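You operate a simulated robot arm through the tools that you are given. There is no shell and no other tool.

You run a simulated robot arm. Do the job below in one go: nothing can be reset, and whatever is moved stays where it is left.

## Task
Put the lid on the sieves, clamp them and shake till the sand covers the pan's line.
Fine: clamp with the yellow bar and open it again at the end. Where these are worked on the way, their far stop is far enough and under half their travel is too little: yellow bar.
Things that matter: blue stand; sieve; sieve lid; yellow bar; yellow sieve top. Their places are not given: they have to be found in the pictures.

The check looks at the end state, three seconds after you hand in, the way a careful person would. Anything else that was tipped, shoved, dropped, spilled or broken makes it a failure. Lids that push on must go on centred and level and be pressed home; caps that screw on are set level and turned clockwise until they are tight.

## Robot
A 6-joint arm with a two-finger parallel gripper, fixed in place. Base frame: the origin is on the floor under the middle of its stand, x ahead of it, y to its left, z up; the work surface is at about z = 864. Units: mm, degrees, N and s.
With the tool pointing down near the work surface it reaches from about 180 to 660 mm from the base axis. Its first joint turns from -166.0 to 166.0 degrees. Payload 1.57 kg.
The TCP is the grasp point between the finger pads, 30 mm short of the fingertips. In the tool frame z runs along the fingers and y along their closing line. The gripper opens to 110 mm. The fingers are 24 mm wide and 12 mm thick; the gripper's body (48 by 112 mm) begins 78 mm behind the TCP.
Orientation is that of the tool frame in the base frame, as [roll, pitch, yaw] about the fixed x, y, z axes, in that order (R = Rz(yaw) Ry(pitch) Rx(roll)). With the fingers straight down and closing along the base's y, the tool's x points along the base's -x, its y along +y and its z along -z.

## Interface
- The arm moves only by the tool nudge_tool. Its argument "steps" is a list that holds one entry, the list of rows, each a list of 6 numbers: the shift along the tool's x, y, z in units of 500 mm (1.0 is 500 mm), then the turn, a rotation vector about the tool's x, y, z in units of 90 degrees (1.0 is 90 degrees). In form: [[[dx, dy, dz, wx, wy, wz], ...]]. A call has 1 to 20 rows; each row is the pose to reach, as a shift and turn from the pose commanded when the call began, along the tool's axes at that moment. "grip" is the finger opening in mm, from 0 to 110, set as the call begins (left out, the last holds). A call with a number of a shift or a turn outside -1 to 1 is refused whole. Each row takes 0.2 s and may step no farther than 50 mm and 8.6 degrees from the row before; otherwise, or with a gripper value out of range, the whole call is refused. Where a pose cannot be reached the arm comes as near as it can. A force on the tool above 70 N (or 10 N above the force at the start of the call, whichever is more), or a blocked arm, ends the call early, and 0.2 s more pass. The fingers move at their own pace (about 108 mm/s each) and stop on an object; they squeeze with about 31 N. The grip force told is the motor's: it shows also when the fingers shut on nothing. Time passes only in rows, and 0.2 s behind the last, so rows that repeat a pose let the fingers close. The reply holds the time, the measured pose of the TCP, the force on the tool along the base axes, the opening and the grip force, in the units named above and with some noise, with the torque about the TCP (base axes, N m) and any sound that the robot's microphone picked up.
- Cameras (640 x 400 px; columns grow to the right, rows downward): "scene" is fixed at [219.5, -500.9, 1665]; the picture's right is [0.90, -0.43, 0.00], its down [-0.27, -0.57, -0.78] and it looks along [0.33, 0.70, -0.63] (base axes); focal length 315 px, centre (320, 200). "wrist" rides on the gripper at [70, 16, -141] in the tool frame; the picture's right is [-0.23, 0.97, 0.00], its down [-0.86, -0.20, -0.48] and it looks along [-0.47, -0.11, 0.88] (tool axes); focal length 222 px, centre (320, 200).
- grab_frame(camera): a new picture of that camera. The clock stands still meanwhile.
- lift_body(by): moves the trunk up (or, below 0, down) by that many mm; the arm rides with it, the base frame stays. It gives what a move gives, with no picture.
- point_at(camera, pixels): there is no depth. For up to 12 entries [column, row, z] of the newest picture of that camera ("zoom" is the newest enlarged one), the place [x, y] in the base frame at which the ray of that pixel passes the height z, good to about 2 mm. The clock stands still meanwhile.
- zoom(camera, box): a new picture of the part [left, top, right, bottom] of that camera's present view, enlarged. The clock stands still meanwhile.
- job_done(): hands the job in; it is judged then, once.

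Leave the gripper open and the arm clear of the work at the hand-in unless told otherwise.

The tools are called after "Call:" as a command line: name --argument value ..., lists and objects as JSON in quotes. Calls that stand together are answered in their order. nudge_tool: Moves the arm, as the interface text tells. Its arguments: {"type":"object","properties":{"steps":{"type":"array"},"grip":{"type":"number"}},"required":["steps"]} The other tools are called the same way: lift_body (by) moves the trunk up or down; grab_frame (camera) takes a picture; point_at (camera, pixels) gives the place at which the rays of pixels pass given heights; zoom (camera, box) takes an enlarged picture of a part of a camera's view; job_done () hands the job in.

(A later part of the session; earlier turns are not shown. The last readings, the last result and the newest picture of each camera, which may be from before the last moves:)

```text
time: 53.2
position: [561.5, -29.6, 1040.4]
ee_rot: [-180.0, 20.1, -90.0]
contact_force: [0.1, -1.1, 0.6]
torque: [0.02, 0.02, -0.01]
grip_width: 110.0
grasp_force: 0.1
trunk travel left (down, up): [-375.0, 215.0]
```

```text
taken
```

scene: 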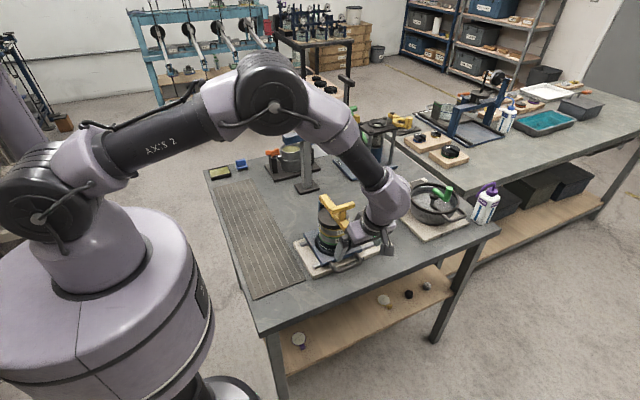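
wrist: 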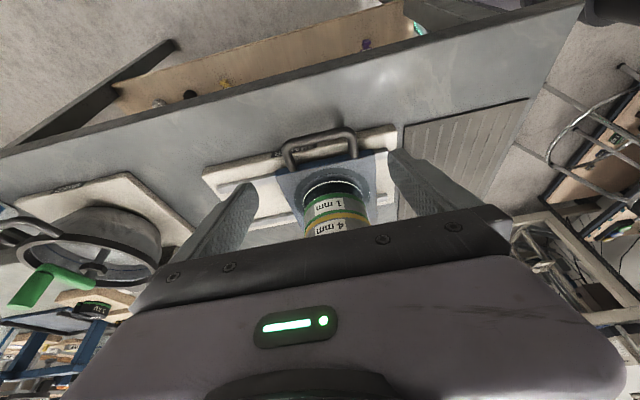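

The tool is tilted as planned, with the fingers pointing down and toward +y. I'll zoom in to check the clearance to the bar and handle.

Call:
zoom --camera "scene" --box '[290, 170, 430, 290]'

Call:
zoom --camera "wrist" --box '[220, 110, 440, 245]'

```text
3.33 times, centred on (360, 230) of scene
```

zoom: 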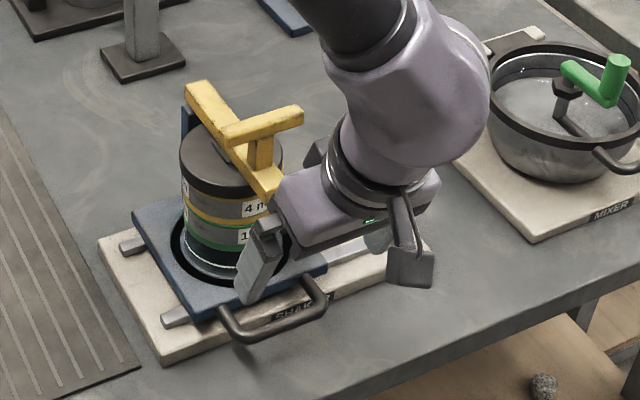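

```text
2.91 times, centred on (330, 178) of wrist
```

zoom: 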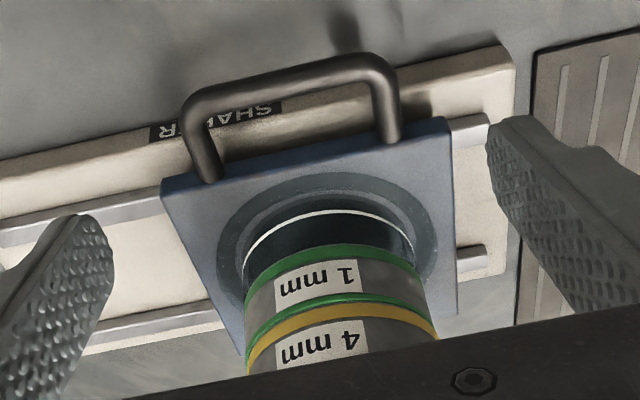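

The view is clear: the handle's two legs are at wrist zoom (205,165) and (391,125), and the pan with its white line shows no sand yet. I'll locate the legs and rod accurately.

Call:
point_at --camera "wrist" --pixels '[[290.8, 166.5, 899], [354.6, 152.0, 899], [286, 150, 899], [348.5, 134, 899], [317.5, 136.5, 899], [292, 172, 899]]'

```text
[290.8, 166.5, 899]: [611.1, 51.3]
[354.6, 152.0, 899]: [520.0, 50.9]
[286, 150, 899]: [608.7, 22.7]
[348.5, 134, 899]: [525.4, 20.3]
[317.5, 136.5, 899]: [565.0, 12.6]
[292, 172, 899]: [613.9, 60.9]
```

Call:
zoom --camera "wrist" --box '[270, 120, 370, 182]'

Call:
zoom --camera "scene" --box '[325, 235, 395, 280]'

```text
6.40 times, centred on (320, 151) of wrist
```

zoom: 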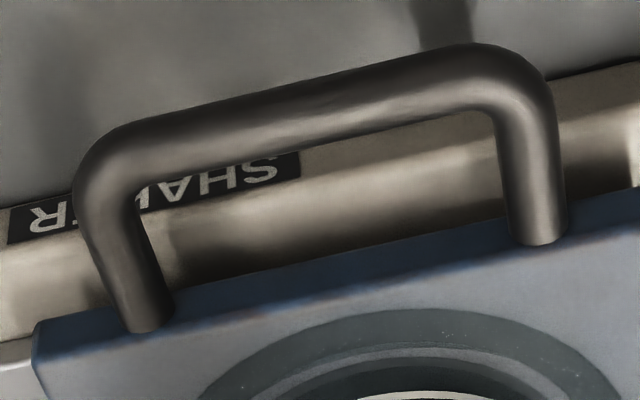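

```text
8.89 times, centred on (360, 258) of scene
```

zoom: 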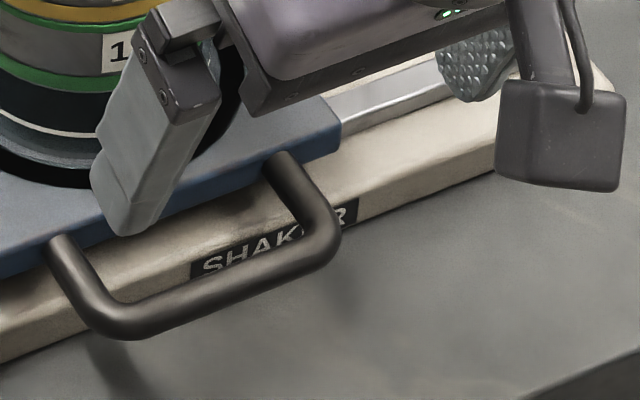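

Call:
point_at --camera "wrist" --pixels '[[281.7, 147.9, 899], [358.0, 143.2, 899], [284.8, 160.4, 899], [358.6, 152.6, 899], [297, 170.5, 899], [350.5, 157, 899]]'

Call:
point_at --camera "zoom" --pixels '[[62, 300, 899], [338, 220, 899], [50, 250, 899], [310, 170, 899], [215, 305, 899]]'

```text
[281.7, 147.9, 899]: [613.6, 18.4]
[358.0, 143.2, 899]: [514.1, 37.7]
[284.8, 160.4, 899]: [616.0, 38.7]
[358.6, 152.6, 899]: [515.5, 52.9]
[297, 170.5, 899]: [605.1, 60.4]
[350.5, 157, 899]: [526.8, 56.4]
```

```text
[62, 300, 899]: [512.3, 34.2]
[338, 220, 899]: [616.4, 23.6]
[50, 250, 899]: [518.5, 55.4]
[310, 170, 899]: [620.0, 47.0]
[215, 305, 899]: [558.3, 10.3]
```

The handle is about 102 mm wide outside, centred on x ≈ 564.7, so it fits between the open fingers with about 4 mm each side. I'll approach along the tool axis by 90 mm and check the alignment.

Call:
nudge_tool --steps '[[[-0.0052, -0.0034, 0.06, 0, 0, 0], [-0.0052, -0.0034, 0.12, 0, 0, 0], [-0.0052, -0.0034, 0.17, 0, 0, 0], [-0.0052, -0.0034, 0.18, 0, 0, 0], [-0.0052, -0.0034, 0.18, 0, 0, 0]]]' --grip 110

Call:
grab_frame --camera "wrist"

Call:
zoom --camera "wrist" --box '[220, 110, 440, 245]'

Call:
zoom --camera "scene" --box '[300, 190, 420, 290]'

```text
time: 54.4
position: [564.6, 2.6, 956.1]
ee_rot: [-179.9, 20.0, -90.0]
contact_force: [-0.6, -0.1, 0.3]
torque: [-0.02, 0.0, 0.0]
grip_width: 110.1
grasp_force: 0.0
trunk travel left (down, up): [-375.0, 215.0]
```

```text
taken
```

wrist: 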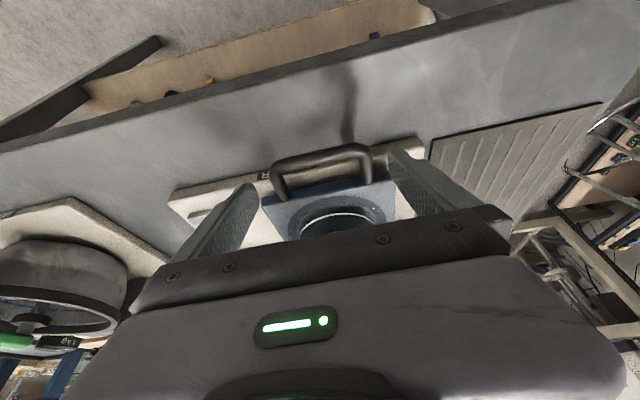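

```text
2.91 times, centred on (330, 178) of wrist
```

zoom: 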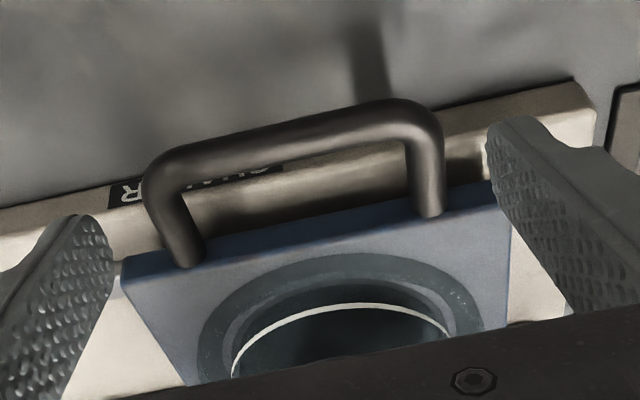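

```text
4.00 times, centred on (360, 240) of scene
```

zoom: 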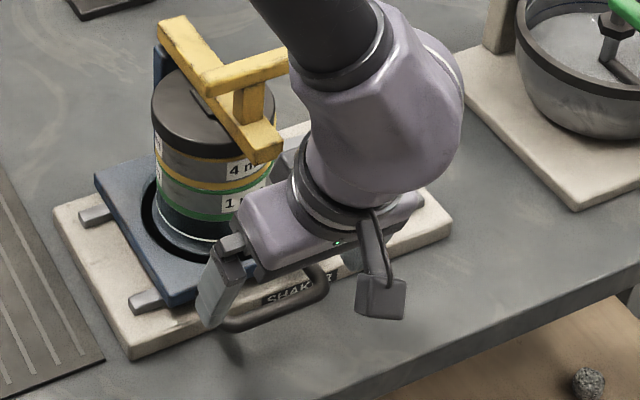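

Call:
zoom --camera "wrist" --box '[255, 135, 395, 205]'

Call:
point_at --camera "wrist" --pixels '[[269.2, 178, 899], [372.3, 167.7, 899], [272, 190, 899], [373.5, 178, 899], [369, 152, 899]]'

```text
4.57 times, centred on (325, 170) of wrist
```

zoom: 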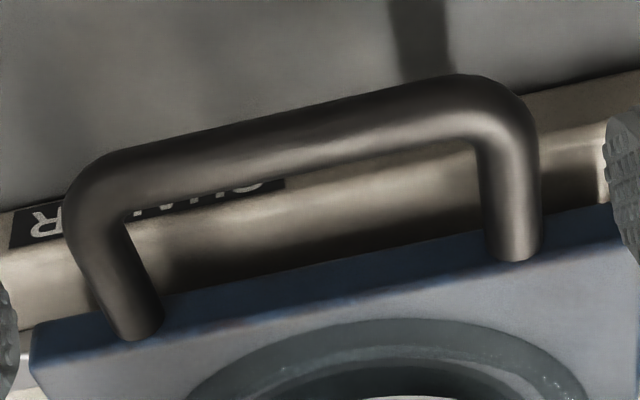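

```text
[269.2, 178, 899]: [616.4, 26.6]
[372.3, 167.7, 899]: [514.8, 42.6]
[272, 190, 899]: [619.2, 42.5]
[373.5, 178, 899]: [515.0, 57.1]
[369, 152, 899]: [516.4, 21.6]
```

The handle spans x ≈ 513.7–616.5 with its centre at 565.1. The TCP is at 564.7, so I'll shift 0.4 mm and go the last 46 mm slowly.

Call:
nudge_tool --steps '[[[0, -0.0008, 0.03, 0, 0, 0], [0, -0.0008, 0.055, 0, 0, 0], [0, -0.0008, 0.075, 0, 0, 0], [0, -0.0008, 0.086, 0, 0, 0], [0, -0.0008, 0.092, 0, 0, 0], [0, -0.0008, 0.092, 0, 0, 0]]]' --grip 110

Call:
grab_frame --camera "wrist"

Call:
zoom --camera "scene" --box '[310, 200, 410, 290]'

```text
time: 55.8
position: [565.2, 20.8, 914.2]
ee_rot: [-179.9, 20.0, -90.0]
contact_force: [1.1, -0.1, -0.8]
torque: [0.02, 0.01, -0.01]
grip_width: 109.9
grasp_force: 0.0
trunk travel left (down, up): [-375.0, 215.0]
```

```text
taken
```

wrist: 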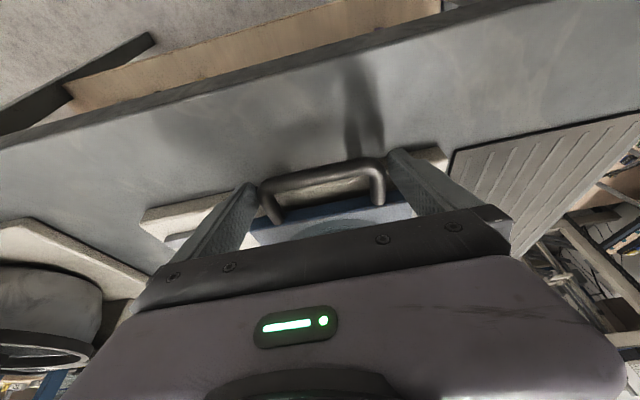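

```text
4.44 times, centred on (360, 245) of scene
```

zoom: 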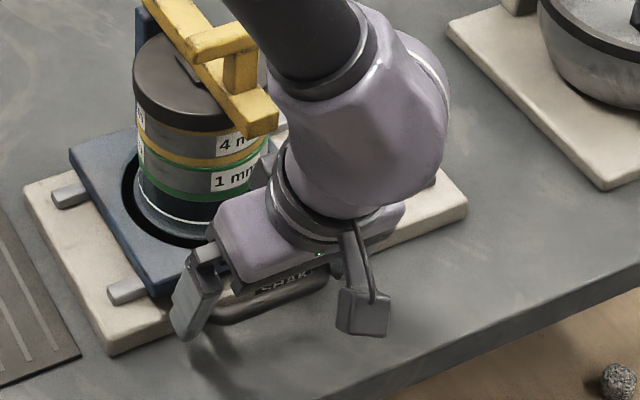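

The fingers straddle the handle without contact. I'll close them on its legs.

Call:
nudge_tool --steps '[[[0, 0, 0, 0, 0, 0], [0, 0, 0, 0, 0, 0], [0, 0, 0, 0, 0, 0]]]' --grip 85

Call:
zoom --camera "wrist" --box '[220, 130, 420, 250]'

```text
time: 56.6
position: [565.3, 19.6, 914.8]
ee_rot: [-180.0, 20.1, -90.1]
contact_force: [2.8, 1.1, -0.7]
torque: [0.04, -0.32, 0.07]
grip_width: 99.8
grasp_force: 45.5
trunk travel left (down, up): [-375.0, 215.0]
```

```text
3.20 times, centred on (320, 190) of wrist
```

zoom: 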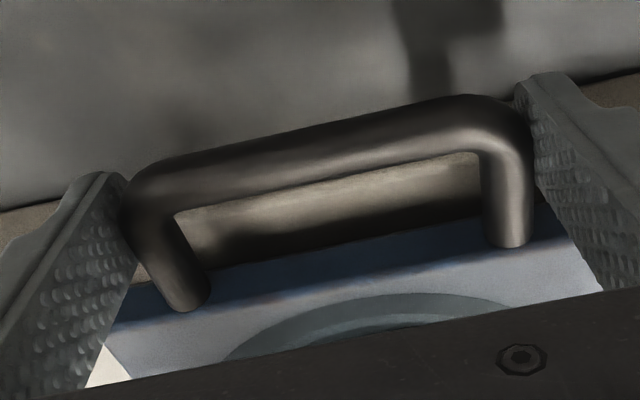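

I have the handle firmly at 99.8 mm. I'll test the slide gently: 30 mm toward +x and back, watching the force.

Call:
nudge_tool --steps '[[[0, -0.02, 0, 0, 0, 0], [0, -0.04, 0, 0, 0, 0], [0, -0.06, 0, 0, 0, 0], [0, -0.06, 0, 0, 0, 0]]]'

Call:
zoom --camera "scene" --box '[300, 190, 420, 290]'

```text
time: 57.6
position: [593.7, 19.8, 913.1]
ee_rot: [180.0, 20.0, -90.1]
contact_force: [-0.6, 6.2, 3.3]
torque: [0.83, 0.19, 0.47]
grip_width: 99.6
grasp_force: 44.3
trunk travel left (down, up): [-375.0, 215.0]
```

```text
4.00 times, centred on (360, 240) of scene
```

zoom: 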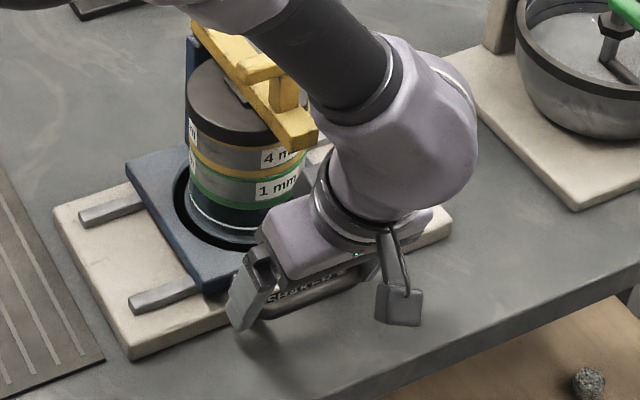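

The carriage slides easily with everything in place. I'll start shaking with ±18 mm strokes about this position and then check the pan.

Call:
nudge_tool --steps '[[[0, -0.036, 0, 0, 0, 0], [0, 0.036, 0, 0, 0, 0], [0, -0.036, 0, 0, 0, 0], [0, 0.036, 0, 0, 0, 0], [0, -0.036, 0, 0, 0, 0], [0, 0.036, 0, 0, 0, 0], [0, -0.036, 0, 0, 0, 0], [0, 0.036, 0, 0, 0, 0], [0, -0.036, 0, 0, 0, 0], [0, 0.036, 0, 0, 0, 0], [0, -0.036, 0, 0, 0, 0], [0, 0.036, 0, 0, 0, 0], [0, 0, 0, 0, 0, 0], [0, 0, 0, 0, 0, 0]]]'

Call:
zoom --camera "scene" --box '[315, 200, 385, 270]'

Call:
zoom --camera "wrist" --box '[220, 130, 420, 250]'

```text
time: 60.6
position: [590.4, 19.1, 915.0]
ee_rot: [-179.9, 20.0, -89.8]
contact_force: [-4.9, 2.9, 2.6]
torque: [-0.97, -0.79, -0.15]
grip_width: 99.4
grasp_force: 44.9
trunk travel left (down, up): [-375.0, 215.0]
```

```text
5.71 times, centred on (350, 235) of scene
```

zoom: 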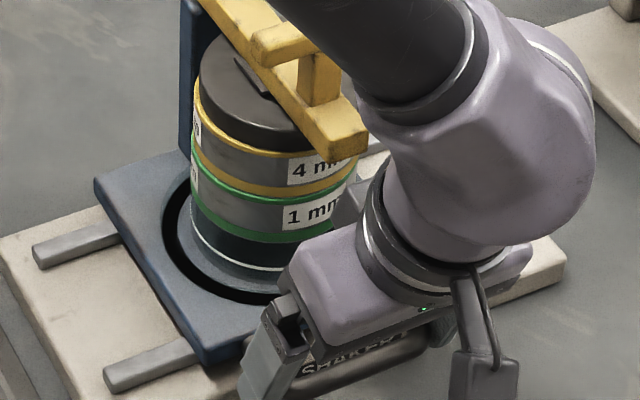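

```text
3.20 times, centred on (320, 190) of wrist
```

zoom: 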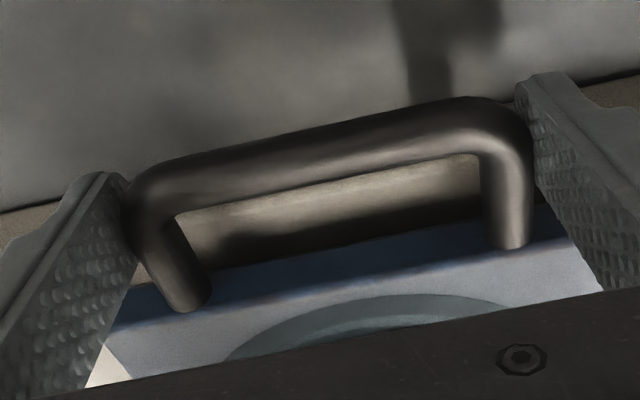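

The lid's left edge looks slightly different relative to the rim. I'll zoom in on the lid and the pan.

Call:
zoom --camera "scene" --box '[322, 200, 362, 228]'

Call:
zoom --camera "scene" --box '[322, 225, 362, 255]'

```text
14.29 times, centred on (342, 214) of scene
```

zoom: 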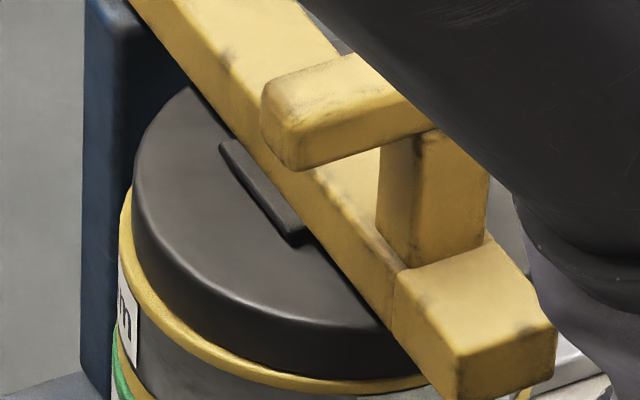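

```text
13.33 times, centred on (342, 240) of scene
```

zoom: 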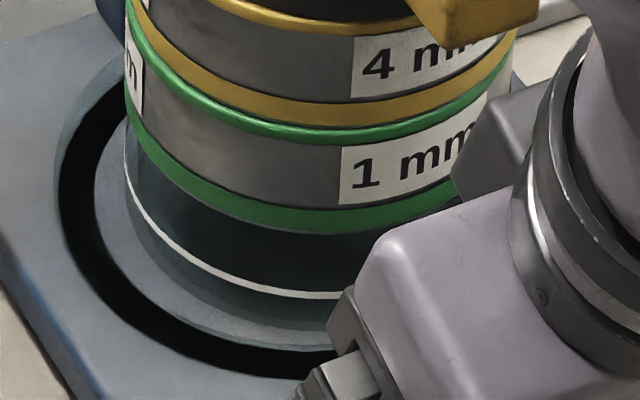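

The lid has slid about 2–3 mm toward +x relative to the rim, and no sand has come through yet. I'll look much closer at the lid's edge to understand how it's seated.

Call:
zoom --camera "scene" --box '[328, 206, 348, 230]'

Call:
zoom --camera "scene" --box '[326, 228, 350, 252]'

```text
16.00 times, centred on (338, 218) of scene
```

zoom: 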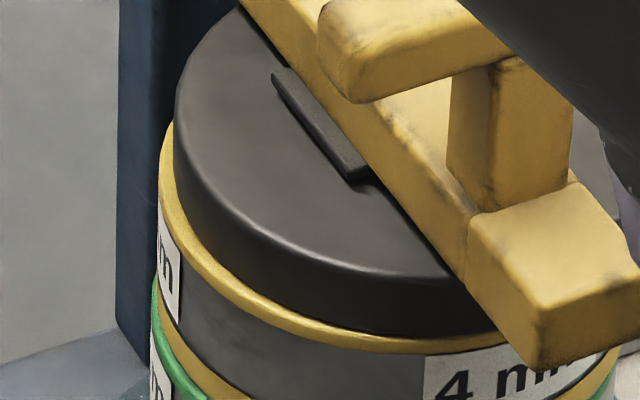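

```text
16.00 times, centred on (338, 240) of scene
```

zoom: 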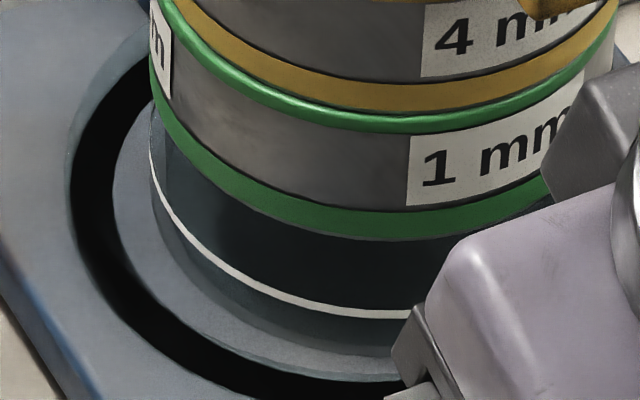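

The lid sits on the ring but has slid about 3 mm sideways, while the pan still looks empty. I'll do a short second batch to see whether sand starts to fall and whether the lid moves any further.

Call:
nudge_tool --steps '[[[0, -0.036, 0, 0, 0, 0], [0, 0.036, 0, 0, 0, 0], [0, -0.036, 0, 0, 0, 0], [0, 0.036, 0, 0, 0, 0], [0, -0.036, 0, 0, 0, 0], [0, 0.036, 0, 0, 0, 0], [0, -0.036, 0, 0, 0, 0], [0, 0.036, 0, 0, 0, 0], [0, 0, 0, 0, 0, 0], [0, 0, 0, 0, 0, 0]]]'

Call:
zoom --camera "scene" --box '[328, 206, 348, 230]'

Call:
zoom --camera "scene" --box '[326, 228, 350, 252]'

```text
time: 62.8
position: [591.5, 18.6, 914.5]
ee_rot: [179.9, 20.0, -90.0]
contact_force: [-5.5, 4.7, -11.7]
torque: [-0.81, -0.26, 0.03]
grip_width: 99.3
grasp_force: 44.6
trunk travel left (down, up): [-375.0, 215.0]
```

```text
16.00 times, centred on (338, 218) of scene
```

zoom: 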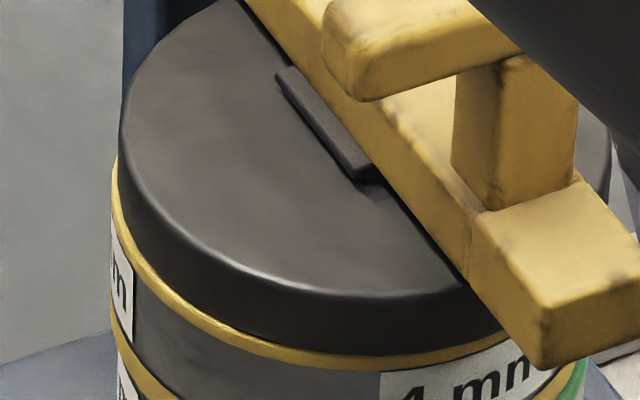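

```text
16.00 times, centred on (338, 240) of scene
```

zoom: 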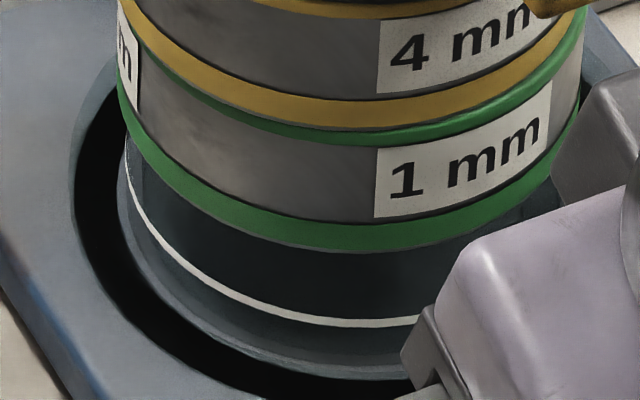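

The stack itself slides a little inside its recess as the carriage moves, and the lid goes with it. There's no sand in the pan yet. I'll try slower, longer strokes of 50 mm with a smoother motion.

Call:
nudge_tool --steps '[[[0, -0.05, 0, 0, 0, 0], [0, 0, 0, 0, 0, 0], [0, 0.05, 0, 0, 0, 0], [0, 0, 0, 0, 0, 0], [0, -0.05, 0, 0, 0, 0], [0, 0, 0, 0, 0, 0], [0, 0.05, 0, 0, 0, 0], [0, 0, 0, 0, 0, 0], [0, -0.05, 0, 0, 0, 0], [0, 0, 0, 0, 0, 0], [0, 0.05, 0, 0, 0, 0], [0, 0, 0, 0, 0, 0], [0, -0.05, 0, 0, 0, 0], [0, 0, 0, 0, 0, 0], [0, 0.05, 0, 0, 0, 0], [0, 0, 0, 0, 0, 0], [0, 0, 0, 0, 0, 0]]]'

Call:
zoom --camera "scene" --box '[318, 195, 368, 255]'

Call:
zoom --camera "scene" --box '[326, 228, 350, 252]'

```text
time: 66.4
position: [593.9, 18.5, 913.4]
ee_rot: [180.0, 20.0, -90.0]
contact_force: [-2.6, -0.2, -3.5]
torque: [0.42, -1.55, -0.1]
grip_width: 99.5
grasp_force: 45.2
trunk travel left (down, up): [-375.0, 215.0]
```

```text
6.67 times, centred on (343, 225) of scene
```

zoom: 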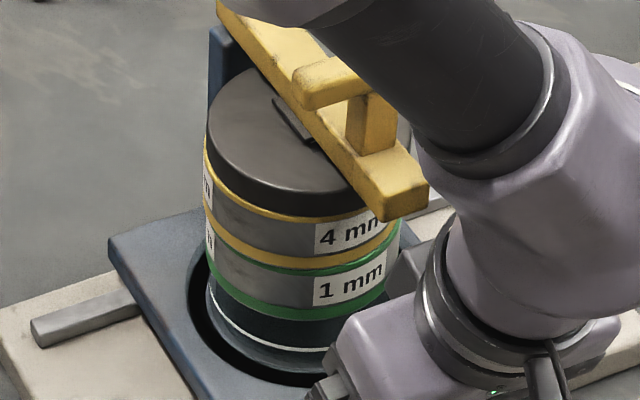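

```text
16.00 times, centred on (338, 240) of scene
```

zoom: 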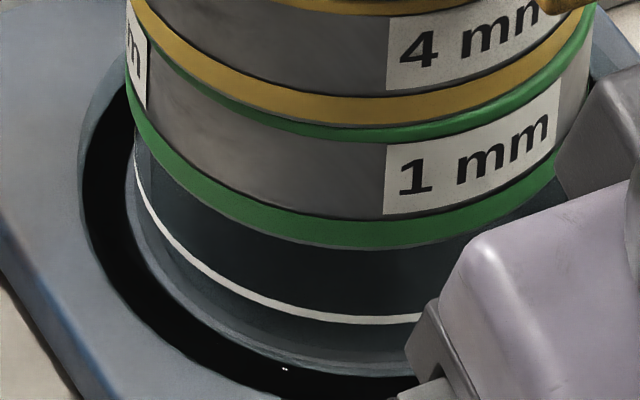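

There's still no sand after about 14 cycles, but the smoother strokes hardly disturb the stack. I'll continue with those for more cycles and watch for any change in the pan.

Call:
nudge_tool --steps '[[[0, -0.06, 0, 0, 0, 0], [0, 0, 0, 0, 0, 0], [0, 0.06, 0, 0, 0, 0], [0, 0, 0, 0, 0, 0], [0, -0.06, 0, 0, 0, 0], [0, 0, 0, 0, 0, 0], [0, 0.06, 0, 0, 0, 0], [0, 0, 0, 0, 0, 0], [0, -0.06, 0, 0, 0, 0], [0, 0, 0, 0, 0, 0], [0, 0.06, 0, 0, 0, 0], [0, 0, 0, 0, 0, 0], [0, -0.06, 0, 0, 0, 0], [0, 0, 0, 0, 0, 0], [0, 0.06, 0, 0, 0, 0], [0, 0, 0, 0, 0, 0], [0, -0.06, 0, 0, 0, 0], [0, 0, 0, 0, 0, 0], [0, 0.06, 0, 0, 0, 0], [0, 0, 0, 0, 0, 0]]]'

Call:
zoom --camera "scene" --box '[318, 195, 368, 255]'

Call:
zoom --camera "scene" --box '[326, 228, 350, 252]'

```text
time: 70.6
position: [597.6, 18.6, 914.5]
ee_rot: [180.0, 20.0, -90.1]
contact_force: [4.2, -11.9, -12.8]
torque: [-0.1, -1.27, -0.2]
grip_width: 99.6
grasp_force: 45.0
trunk travel left (down, up): [-375.0, 215.0]
```

```text
6.67 times, centred on (343, 225) of scene
```

zoom: 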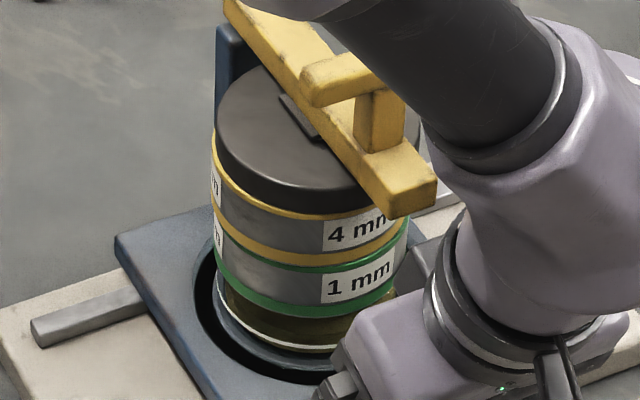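

```text
16.00 times, centred on (338, 240) of scene
```

zoom: 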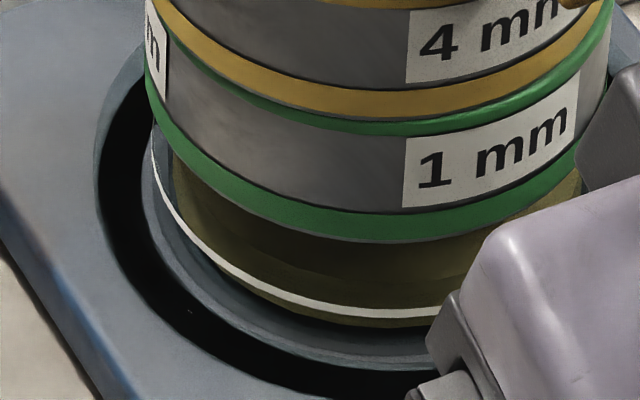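

Sand is now appearing in the pan, as a brown band behind the white line. I'll zoom in to see its level.

Call:
zoom --camera "scene" --box '[326, 236, 346, 252]'

```text
16.00 times, centred on (336, 244) of scene
```

zoom: 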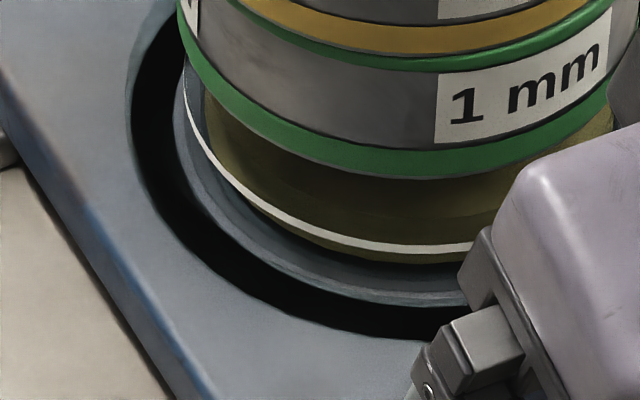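

The sand's front face seems to rise above the line, but the upper boundary at about (350,200) is faint. I'll do another batch and compare.

Call:
nudge_tool --steps '[[[0, -0.06, 0, 0, 0, 0], [0, 0, 0, 0, 0, 0], [0, 0.06, 0, 0, 0, 0], [0, 0, 0, 0, 0, 0], [0, -0.06, 0, 0, 0, 0], [0, 0, 0, 0, 0, 0], [0, 0.06, 0, 0, 0, 0], [0, 0, 0, 0, 0, 0], [0, -0.06, 0, 0, 0, 0], [0, 0, 0, 0, 0, 0], [0, 0.06, 0, 0, 0, 0], [0, 0, 0, 0, 0, 0], [0, -0.06, 0, 0, 0, 0], [0, 0, 0, 0, 0, 0], [0, 0.06, 0, 0, 0, 0], [0, 0, 0, 0, 0, 0], [0, 0, 0, 0, 0, 0]]]'

Call:
zoom --camera "scene" --box '[318, 195, 368, 255]'

Call:
zoom --camera "scene" --box '[326, 236, 346, 252]'

```text
time: 74.2
position: [594.1, 18.7, 914.2]
ee_rot: [-179.9, 20.0, -90.0]
contact_force: [-1.8, 5.1, -8.1]
torque: [0.22, -1.06, -0.15]
grip_width: 99.6
grasp_force: 45.0
trunk travel left (down, up): [-375.0, 215.0]
```

```text
6.67 times, centred on (343, 225) of scene
```

zoom: 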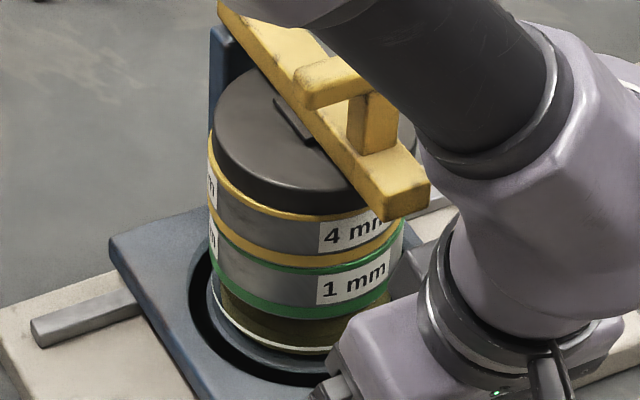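

```text
16.00 times, centred on (336, 244) of scene
```

zoom: 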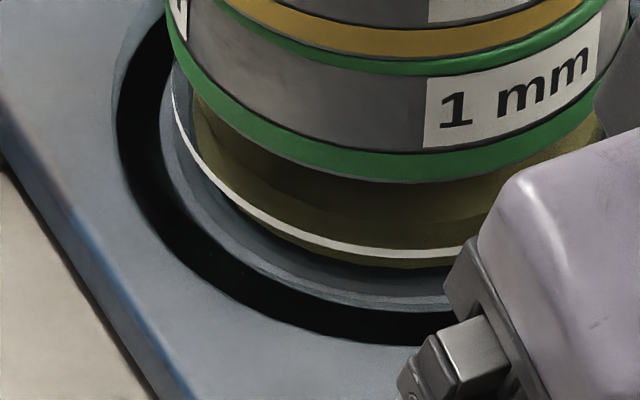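

The sand's edge now shows more clearly above the line. To judge the level properly I'll slide the carriage back to its original place, release the handle and back off for a view from the front.

Call:
nudge_tool --steps '[[[0, 0.015, 0, 0, 0, 0], [0, 0.03, 0, 0, 0, 0], [0, 0.045, 0, 0, 0, 0], [0, 0.06, 0, 0, 0, 0], [0, 0.06, 0, 0, 0, 0]]]'

Call:
nudge_tool --steps '[[[0, 0, 0, 0, 0, 0], [0, 0, 0, 0, 0, 0], [0, 0, -0.03, 0, 0, 0], [0, 0, -0.09, 0, 0, 0], [0, 0, -0.15, 0, 0, 0], [0, 0, -0.22, 0, 0, 0], [0, 0, -0.272, 0, 0, 0], [0, 0, -0.272, 0, 0, 0]]]' --grip 110

Call:
grab_frame --camera "wrist"

Call:
zoom --camera "wrist" --box '[270, 150, 400, 245]'

Call:
zoom --camera "scene" --box '[310, 190, 370, 260]'

```text
time: 75.4
position: [565.1, 17.3, 913.4]
ee_rot: [180.0, 20.1, -90.0]
contact_force: [0.5, -4.6, -2.9]
torque: [-0.36, -1.03, -0.14]
grip_width: 99.4
grasp_force: 45.1
trunk travel left (down, up): [-375.0, 215.0]
```

```text
time: 77.2
position: [566.0, -27.7, 1042.5]
ee_rot: [-180.0, 20.0, -90.0]
contact_force: [0.3, -0.3, 1.4]
torque: [0.0, -0.01, -0.02]
grip_width: 110.0
grasp_force: 0.2
trunk travel left (down, up): [-375.0, 215.0]
```

```text
taken
```

wrist: 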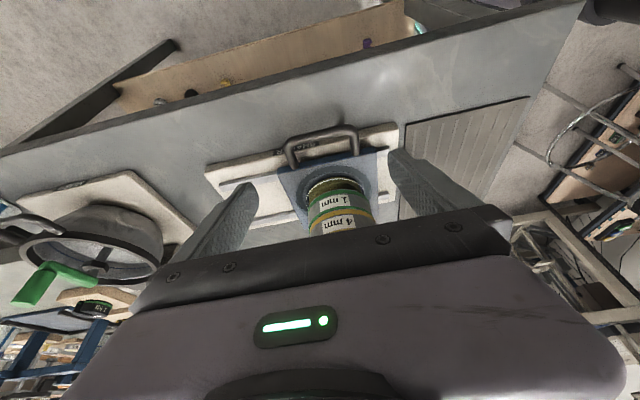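

```text
4.21 times, centred on (335, 198) of wrist
```

zoom: 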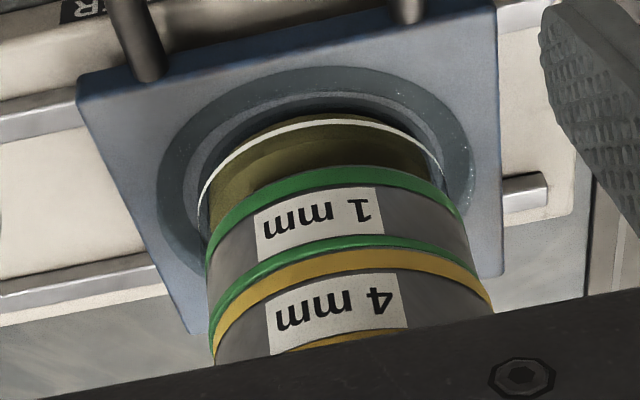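

```text
5.71 times, centred on (340, 225) of scene
```

zoom: 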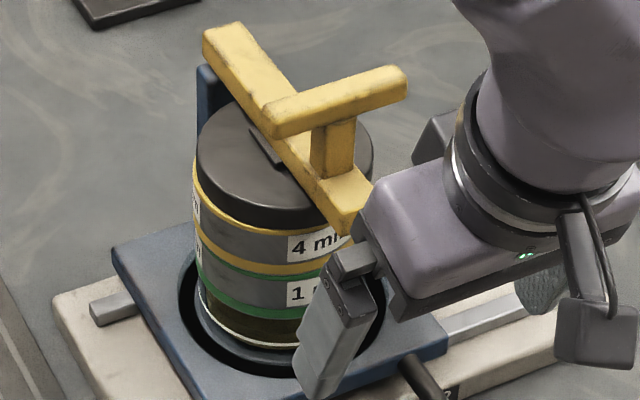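

Sand is visible behind the line from the front. I'll zoom in tightly on the pan.

Call:
zoom --camera "wrist" --box '[300, 168, 375, 205]'

Call:
zoom --camera "scene" --box '[320, 230, 345, 252]'

```text
8.53 times, centred on (338, 186) of wrist
```

zoom: 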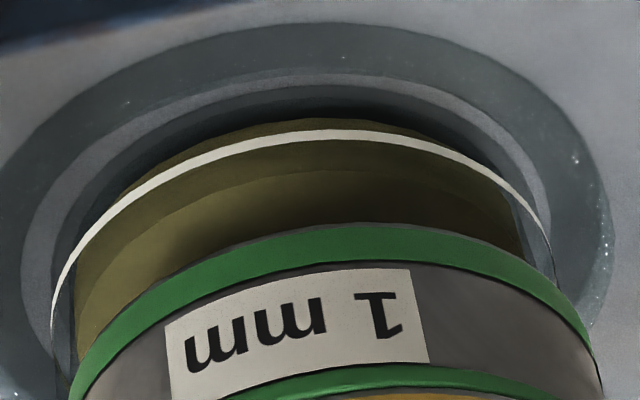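

```text
16.00 times, centred on (332, 241) of scene
```

zoom: 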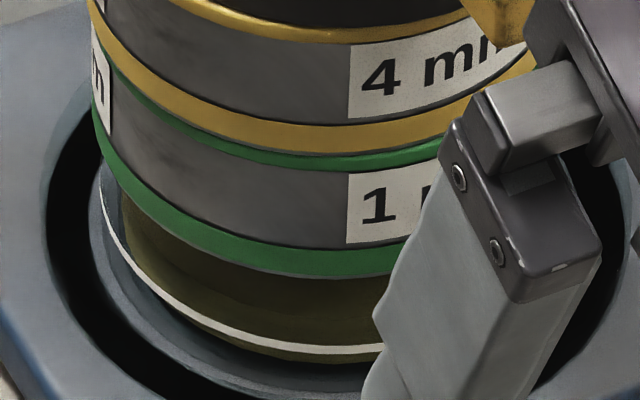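

From the front I read the sand's top front edge at about row 170 against the white line at row 136. Allowing for parallax, that puts the sand about 4 mm above the line. For a safe margin I'll grip the handle again and give it one more batch.

Call:
nudge_tool --steps '[[[0, 0, 0.08, 0, 0, 0], [0, 0, 0.16, 0, 0, 0], [0, 0, 0.22, 0, 0, 0], [0, 0, 0.255, 0, 0, 0], [0, 0, 0.272, 0, 0, 0], [0, 0, 0.272, 0, 0, 0]]]' --grip 110

Call:
zoom --camera "wrist" --box '[220, 130, 420, 250]'

```text
time: 78.6
position: [565.6, 19.4, 914.0]
ee_rot: [179.9, 19.9, -90.0]
contact_force: [-0.3, 0.3, -0.8]
torque: [0.04, 0.04, 0.01]
grip_width: 110.1
grasp_force: 0.0
trunk travel left (down, up): [-375.0, 215.0]
```

```text
3.20 times, centred on (320, 190) of wrist
```

zoom: 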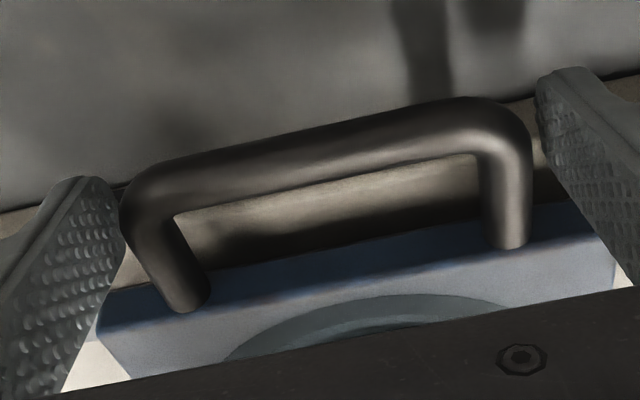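

The fingers straddle the handle again. I'll close on it and shake with five smooth 60 mm strokes, ending back at the start.

Call:
nudge_tool --steps '[[[0, 0, 0, 0, 0, 0], [0, 0, 0, 0, 0, 0], [0, 0, 0, 0, 0, 0]]]' --grip 85

Call:
nudge_tool --steps '[[[0, -0.06, 0, 0, 0, 0], [0, -0.12, 0, 0, 0, 0], [0, -0.06, 0, 0, 0, 0], [0, 0, 0, 0, 0, 0], [0, -0.06, 0, 0, 0, 0], [0, -0.12, 0, 0, 0, 0], [0, -0.06, 0, 0, 0, 0], [0, 0, 0, 0, 0, 0], [0, -0.06, 0, 0, 0, 0], [0, -0.12, 0, 0, 0, 0], [0, -0.06, 0, 0, 0, 0], [0, 0, 0, 0, 0, 0], [0, -0.06, 0, 0, 0, 0], [0, -0.12, 0, 0, 0, 0], [0, -0.06, 0, 0, 0, 0], [0, 0, 0, 0, 0, 0], [0, -0.06, 0, 0, 0, 0], [0, -0.12, 0, 0, 0, 0], [0, -0.06, 0, 0, 0, 0], [0, -0.02, 0, 0, 0, 0]]]'

Call:
nudge_tool --steps '[[[0, 0.01, 0, 0, 0, 0], [0, 0.02, 0, 0, 0, 0], [0, 0.02, 0, 0, 0, 0]]]'

Call:
zoom --camera "scene" --box '[310, 190, 370, 260]'

Call:
zoom --camera "scene" --box '[318, 230, 343, 252]'

```text
time: 79.4
position: [565.5, 20.7, 913.4]
ee_rot: [-180.0, 19.9, -89.9]
contact_force: [1.9, 1.2, -2.6]
torque: [0.08, -0.32, 0.18]
grip_width: 99.3
grasp_force: 44.7
trunk travel left (down, up): [-375.0, 215.0]
```

```text
time: 83.6
position: [576.7, 18.8, 914.3]
ee_rot: [179.8, 20.0, -90.0]
contact_force: [1.6, 1.2, -1.1]
torque: [0.69, 1.51, 0.99]
grip_width: 99.6
grasp_force: 44.9
trunk travel left (down, up): [-375.0, 215.0]
```

```text
time: 84.4
position: [565.6, 18.4, 913.6]
ee_rot: [179.9, 20.0, -90.0]
contact_force: [-0.5, 6.1, -12.2]
torque: [0.33, -0.5, 0.1]
grip_width: 99.5
grasp_force: 44.7
trunk travel left (down, up): [-375.0, 215.0]
```

```text
5.71 times, centred on (340, 225) of scene
```

zoom: 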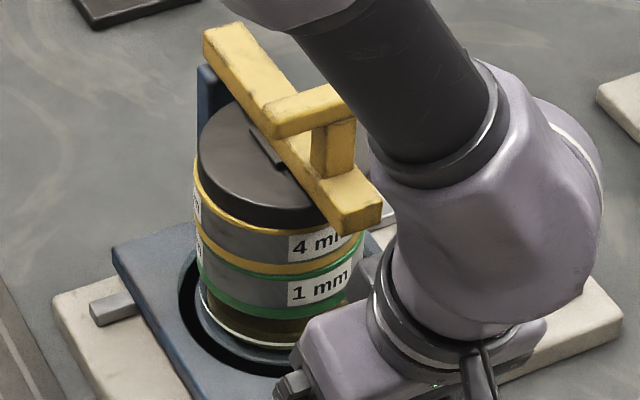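

```text
16.00 times, centred on (330, 241) of scene
```

zoom: 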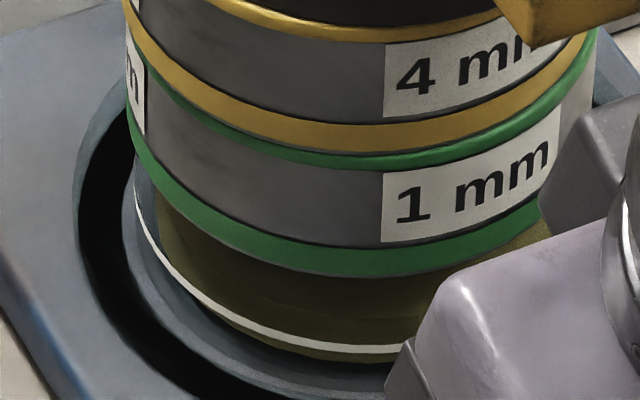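

I'll release the handle and back off again to compare the sand level from the front.

Call:
nudge_tool --steps '[[[0, 0, 0, 0, 0, 0], [0, 0, 0, 0, 0, 0], [0, 0, -0.03, 0, 0, 0], [0, 0, -0.09, 0, 0, 0], [0, 0, -0.15, 0, 0, 0], [0, 0, -0.22, 0, 0, 0], [0, 0, -0.272, 0, 0, 0], [0, 0, -0.272, 0, 0, 0]]]' --grip 110

Call:
zoom --camera "wrist" --box '[300, 168, 375, 205]'

Call:
zoom --camera "scene" --box '[320, 230, 345, 252]'

Call:
zoom --camera "wrist" --box '[260, 120, 400, 245]'

```text
time: 86.2
position: [566.2, -28.4, 1041.8]
ee_rot: [180.0, 20.1, -90.0]
contact_force: [0.0, 0.0, -0.4]
torque: [-0.02, 0.03, 0.01]
grip_width: 109.9
grasp_force: 0.1
trunk travel left (down, up): [-375.0, 215.0]
```

```text
8.53 times, centred on (338, 186) of wrist
```

zoom: 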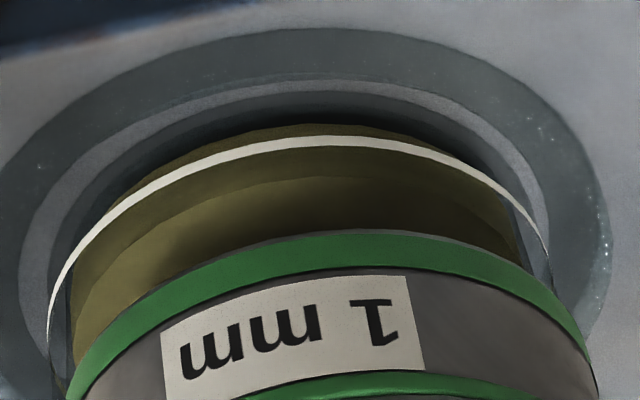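

```text
16.00 times, centred on (332, 241) of scene
```

zoom: 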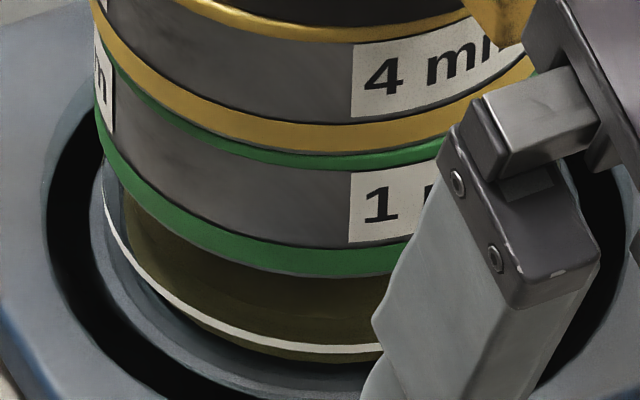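

```text
3.20 times, centred on (330, 182) of wrist
```

zoom: 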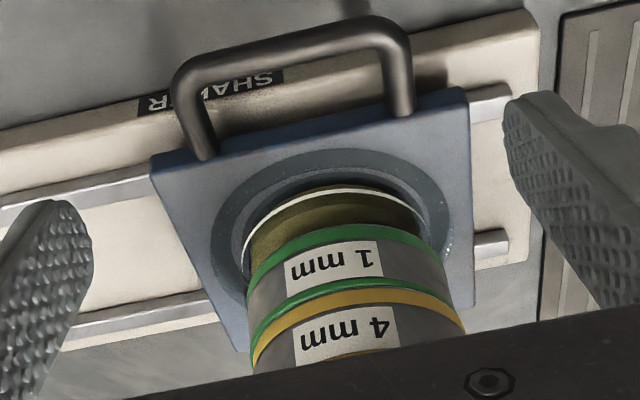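

The level looks unchanged from the last batch, so the fines are through, and the sand sits about 4–6 mm above the line in both views. Shaking is done. Now I'll go up, straighten the tool, turn it back and move near the T-handle to open the bar.

Call:
nudge_tool --steps '[[[-0.0274, 0, -0.0752, 0, 0, 0], [-0.0548, 0, -0.1504, 0, 0.0741, 0], [-0.0822, 0, -0.2256, 0, 0.1482, 0], [-0.1096, 0, -0.3008, 0, 0.2222, 0], [-0.137, 0, -0.376, 0, 0.2222, 0], [-0.137, 0, -0.376, 0, 0.2222, 0]]]' --grip 48

```text
time: 87.6
position: [565.6, -26.8, 1242.6]
ee_rot: [179.9, 0.0, -90.0]
contact_force: [0.8, -0.2, -0.4]
torque: [0.0, 0.0, 0.0]
grip_width: 47.7
grasp_force: 0.1
trunk travel left (down, up): [-375.0, 215.0]
```

Straightened. Next I turn back +90° and move to a viewing position at about (485, 76, 1240).

Call:
nudge_tool --steps '[[[-0.0173, 0.0133, 0, 0, 0, 0.0834], [-0.0345, 0.0267, 0, 0, 0, 0.1667], [-0.0518, 0.04, 0, 0, 0, 0.25], [-0.069, 0.0533, 0, 0, 0, 0.3334], [-0.0863, 0.0668, 0, 0, 0, 0.4167], [-0.1035, 0.0801, 0, 0, 0, 0.5], [-0.1208, 0.0935, 0, 0, 0, 0.5834], [-0.138, 0.1068, 0, 0, 0, 0.6667], [-0.1553, 0.12, 0, 0, 0, 0.75], [-0.1725, 0.1335, 0, 0, 0, 0.8334], [-0.1898, 0.1468, 0, 0, 0, 0.9167], [-0.207, 0.1602, 0, 0, 0, 1.0], [-0.207, 0.1602, 0, 0, 0, 1.0]]]' --grip 48

Call:
grab_frame --camera "wrist"

Call:
zoom --camera "wrist" --box '[270, 120, 400, 230]'

Call:
zoom --camera "scene" --box '[305, 185, 375, 265]'

```text
time: 90.4
position: [485.8, 75.5, 1240.6]
ee_rot: [180.0, 0.1, 180.0]
contact_force: [-0.2, -0.2, -0.2]
torque: [-0.04, -0.01, 0.03]
grip_width: 48.1
grasp_force: 0.0
trunk travel left (down, up): [-375.0, 215.0]
```

```text
taken
```

wrist: 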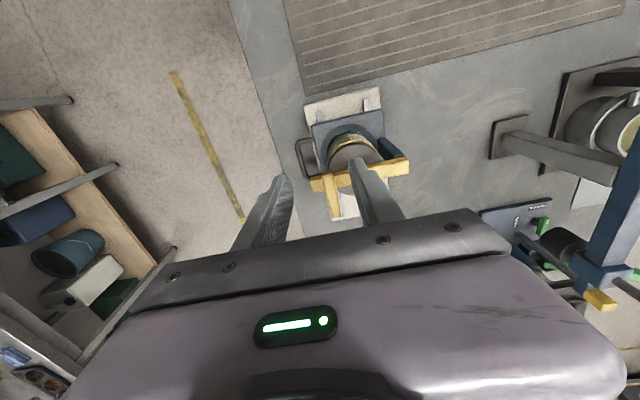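

```text
3.64 times, centred on (335, 175) of wrist
```

zoom: 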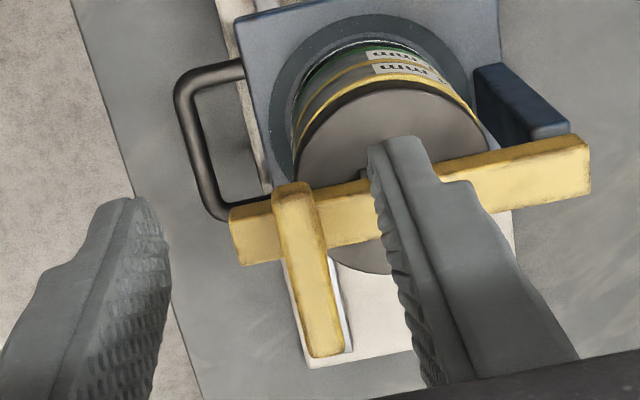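

```text
5.00 times, centred on (340, 225) of scene
```

zoom: 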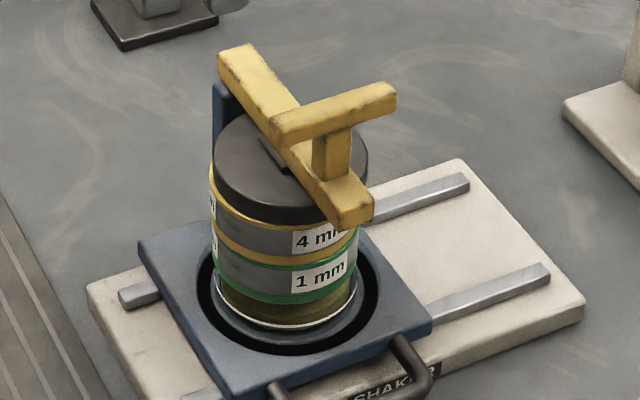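

The bar is down and the pan is unobstructed now. I'll take a close scene view of the pan to confirm the level before opening the bar.

Call:
zoom --camera "scene" --box '[314, 226, 350, 254]'

Call:
zoom --camera "scene" --box '[316, 203, 352, 231]'

```text
14.29 times, centred on (332, 240) of scene
```

zoom: 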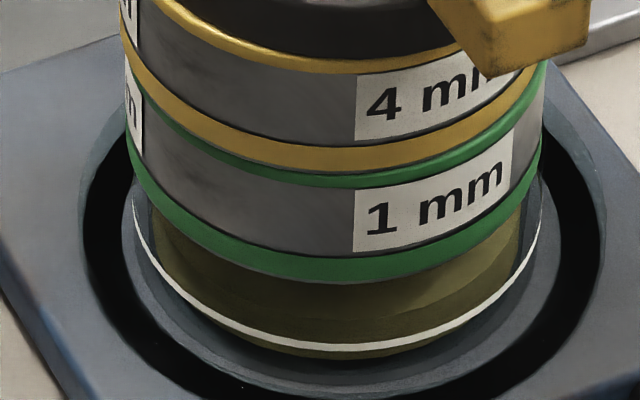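

```text
14.29 times, centred on (334, 217) of scene
```

zoom: 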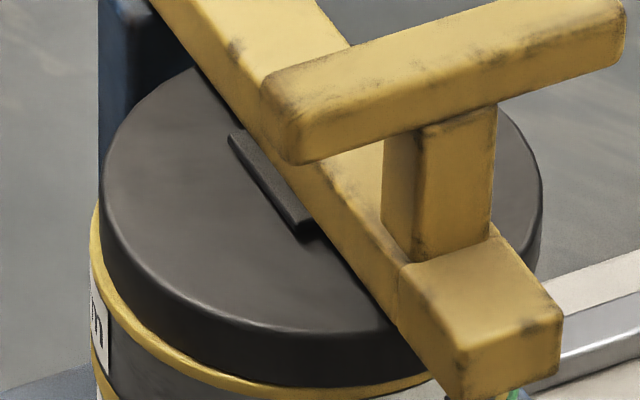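

The view confirms the sand stands clearly above the white line all round. I'll get the T's position again and then open the bar.

Call:
point_at --camera "wrist" --pixels '[[328, 175, 1098], [336.0, 214, 1098], [332, 194.5, 1098], [325, 180, 1098], [334, 180, 1098]]'

Call:
point_at --camera "scene" --pixels '[[342.7, 206, 1098], [331, 209.5, 1098], [354.5, 202.5, 1098]]'

```text
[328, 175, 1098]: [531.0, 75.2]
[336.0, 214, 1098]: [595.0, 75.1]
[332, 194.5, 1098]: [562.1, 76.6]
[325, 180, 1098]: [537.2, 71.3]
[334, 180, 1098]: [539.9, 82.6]
```

```text
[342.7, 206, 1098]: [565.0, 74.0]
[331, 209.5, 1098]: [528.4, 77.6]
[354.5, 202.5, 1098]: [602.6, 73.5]
```

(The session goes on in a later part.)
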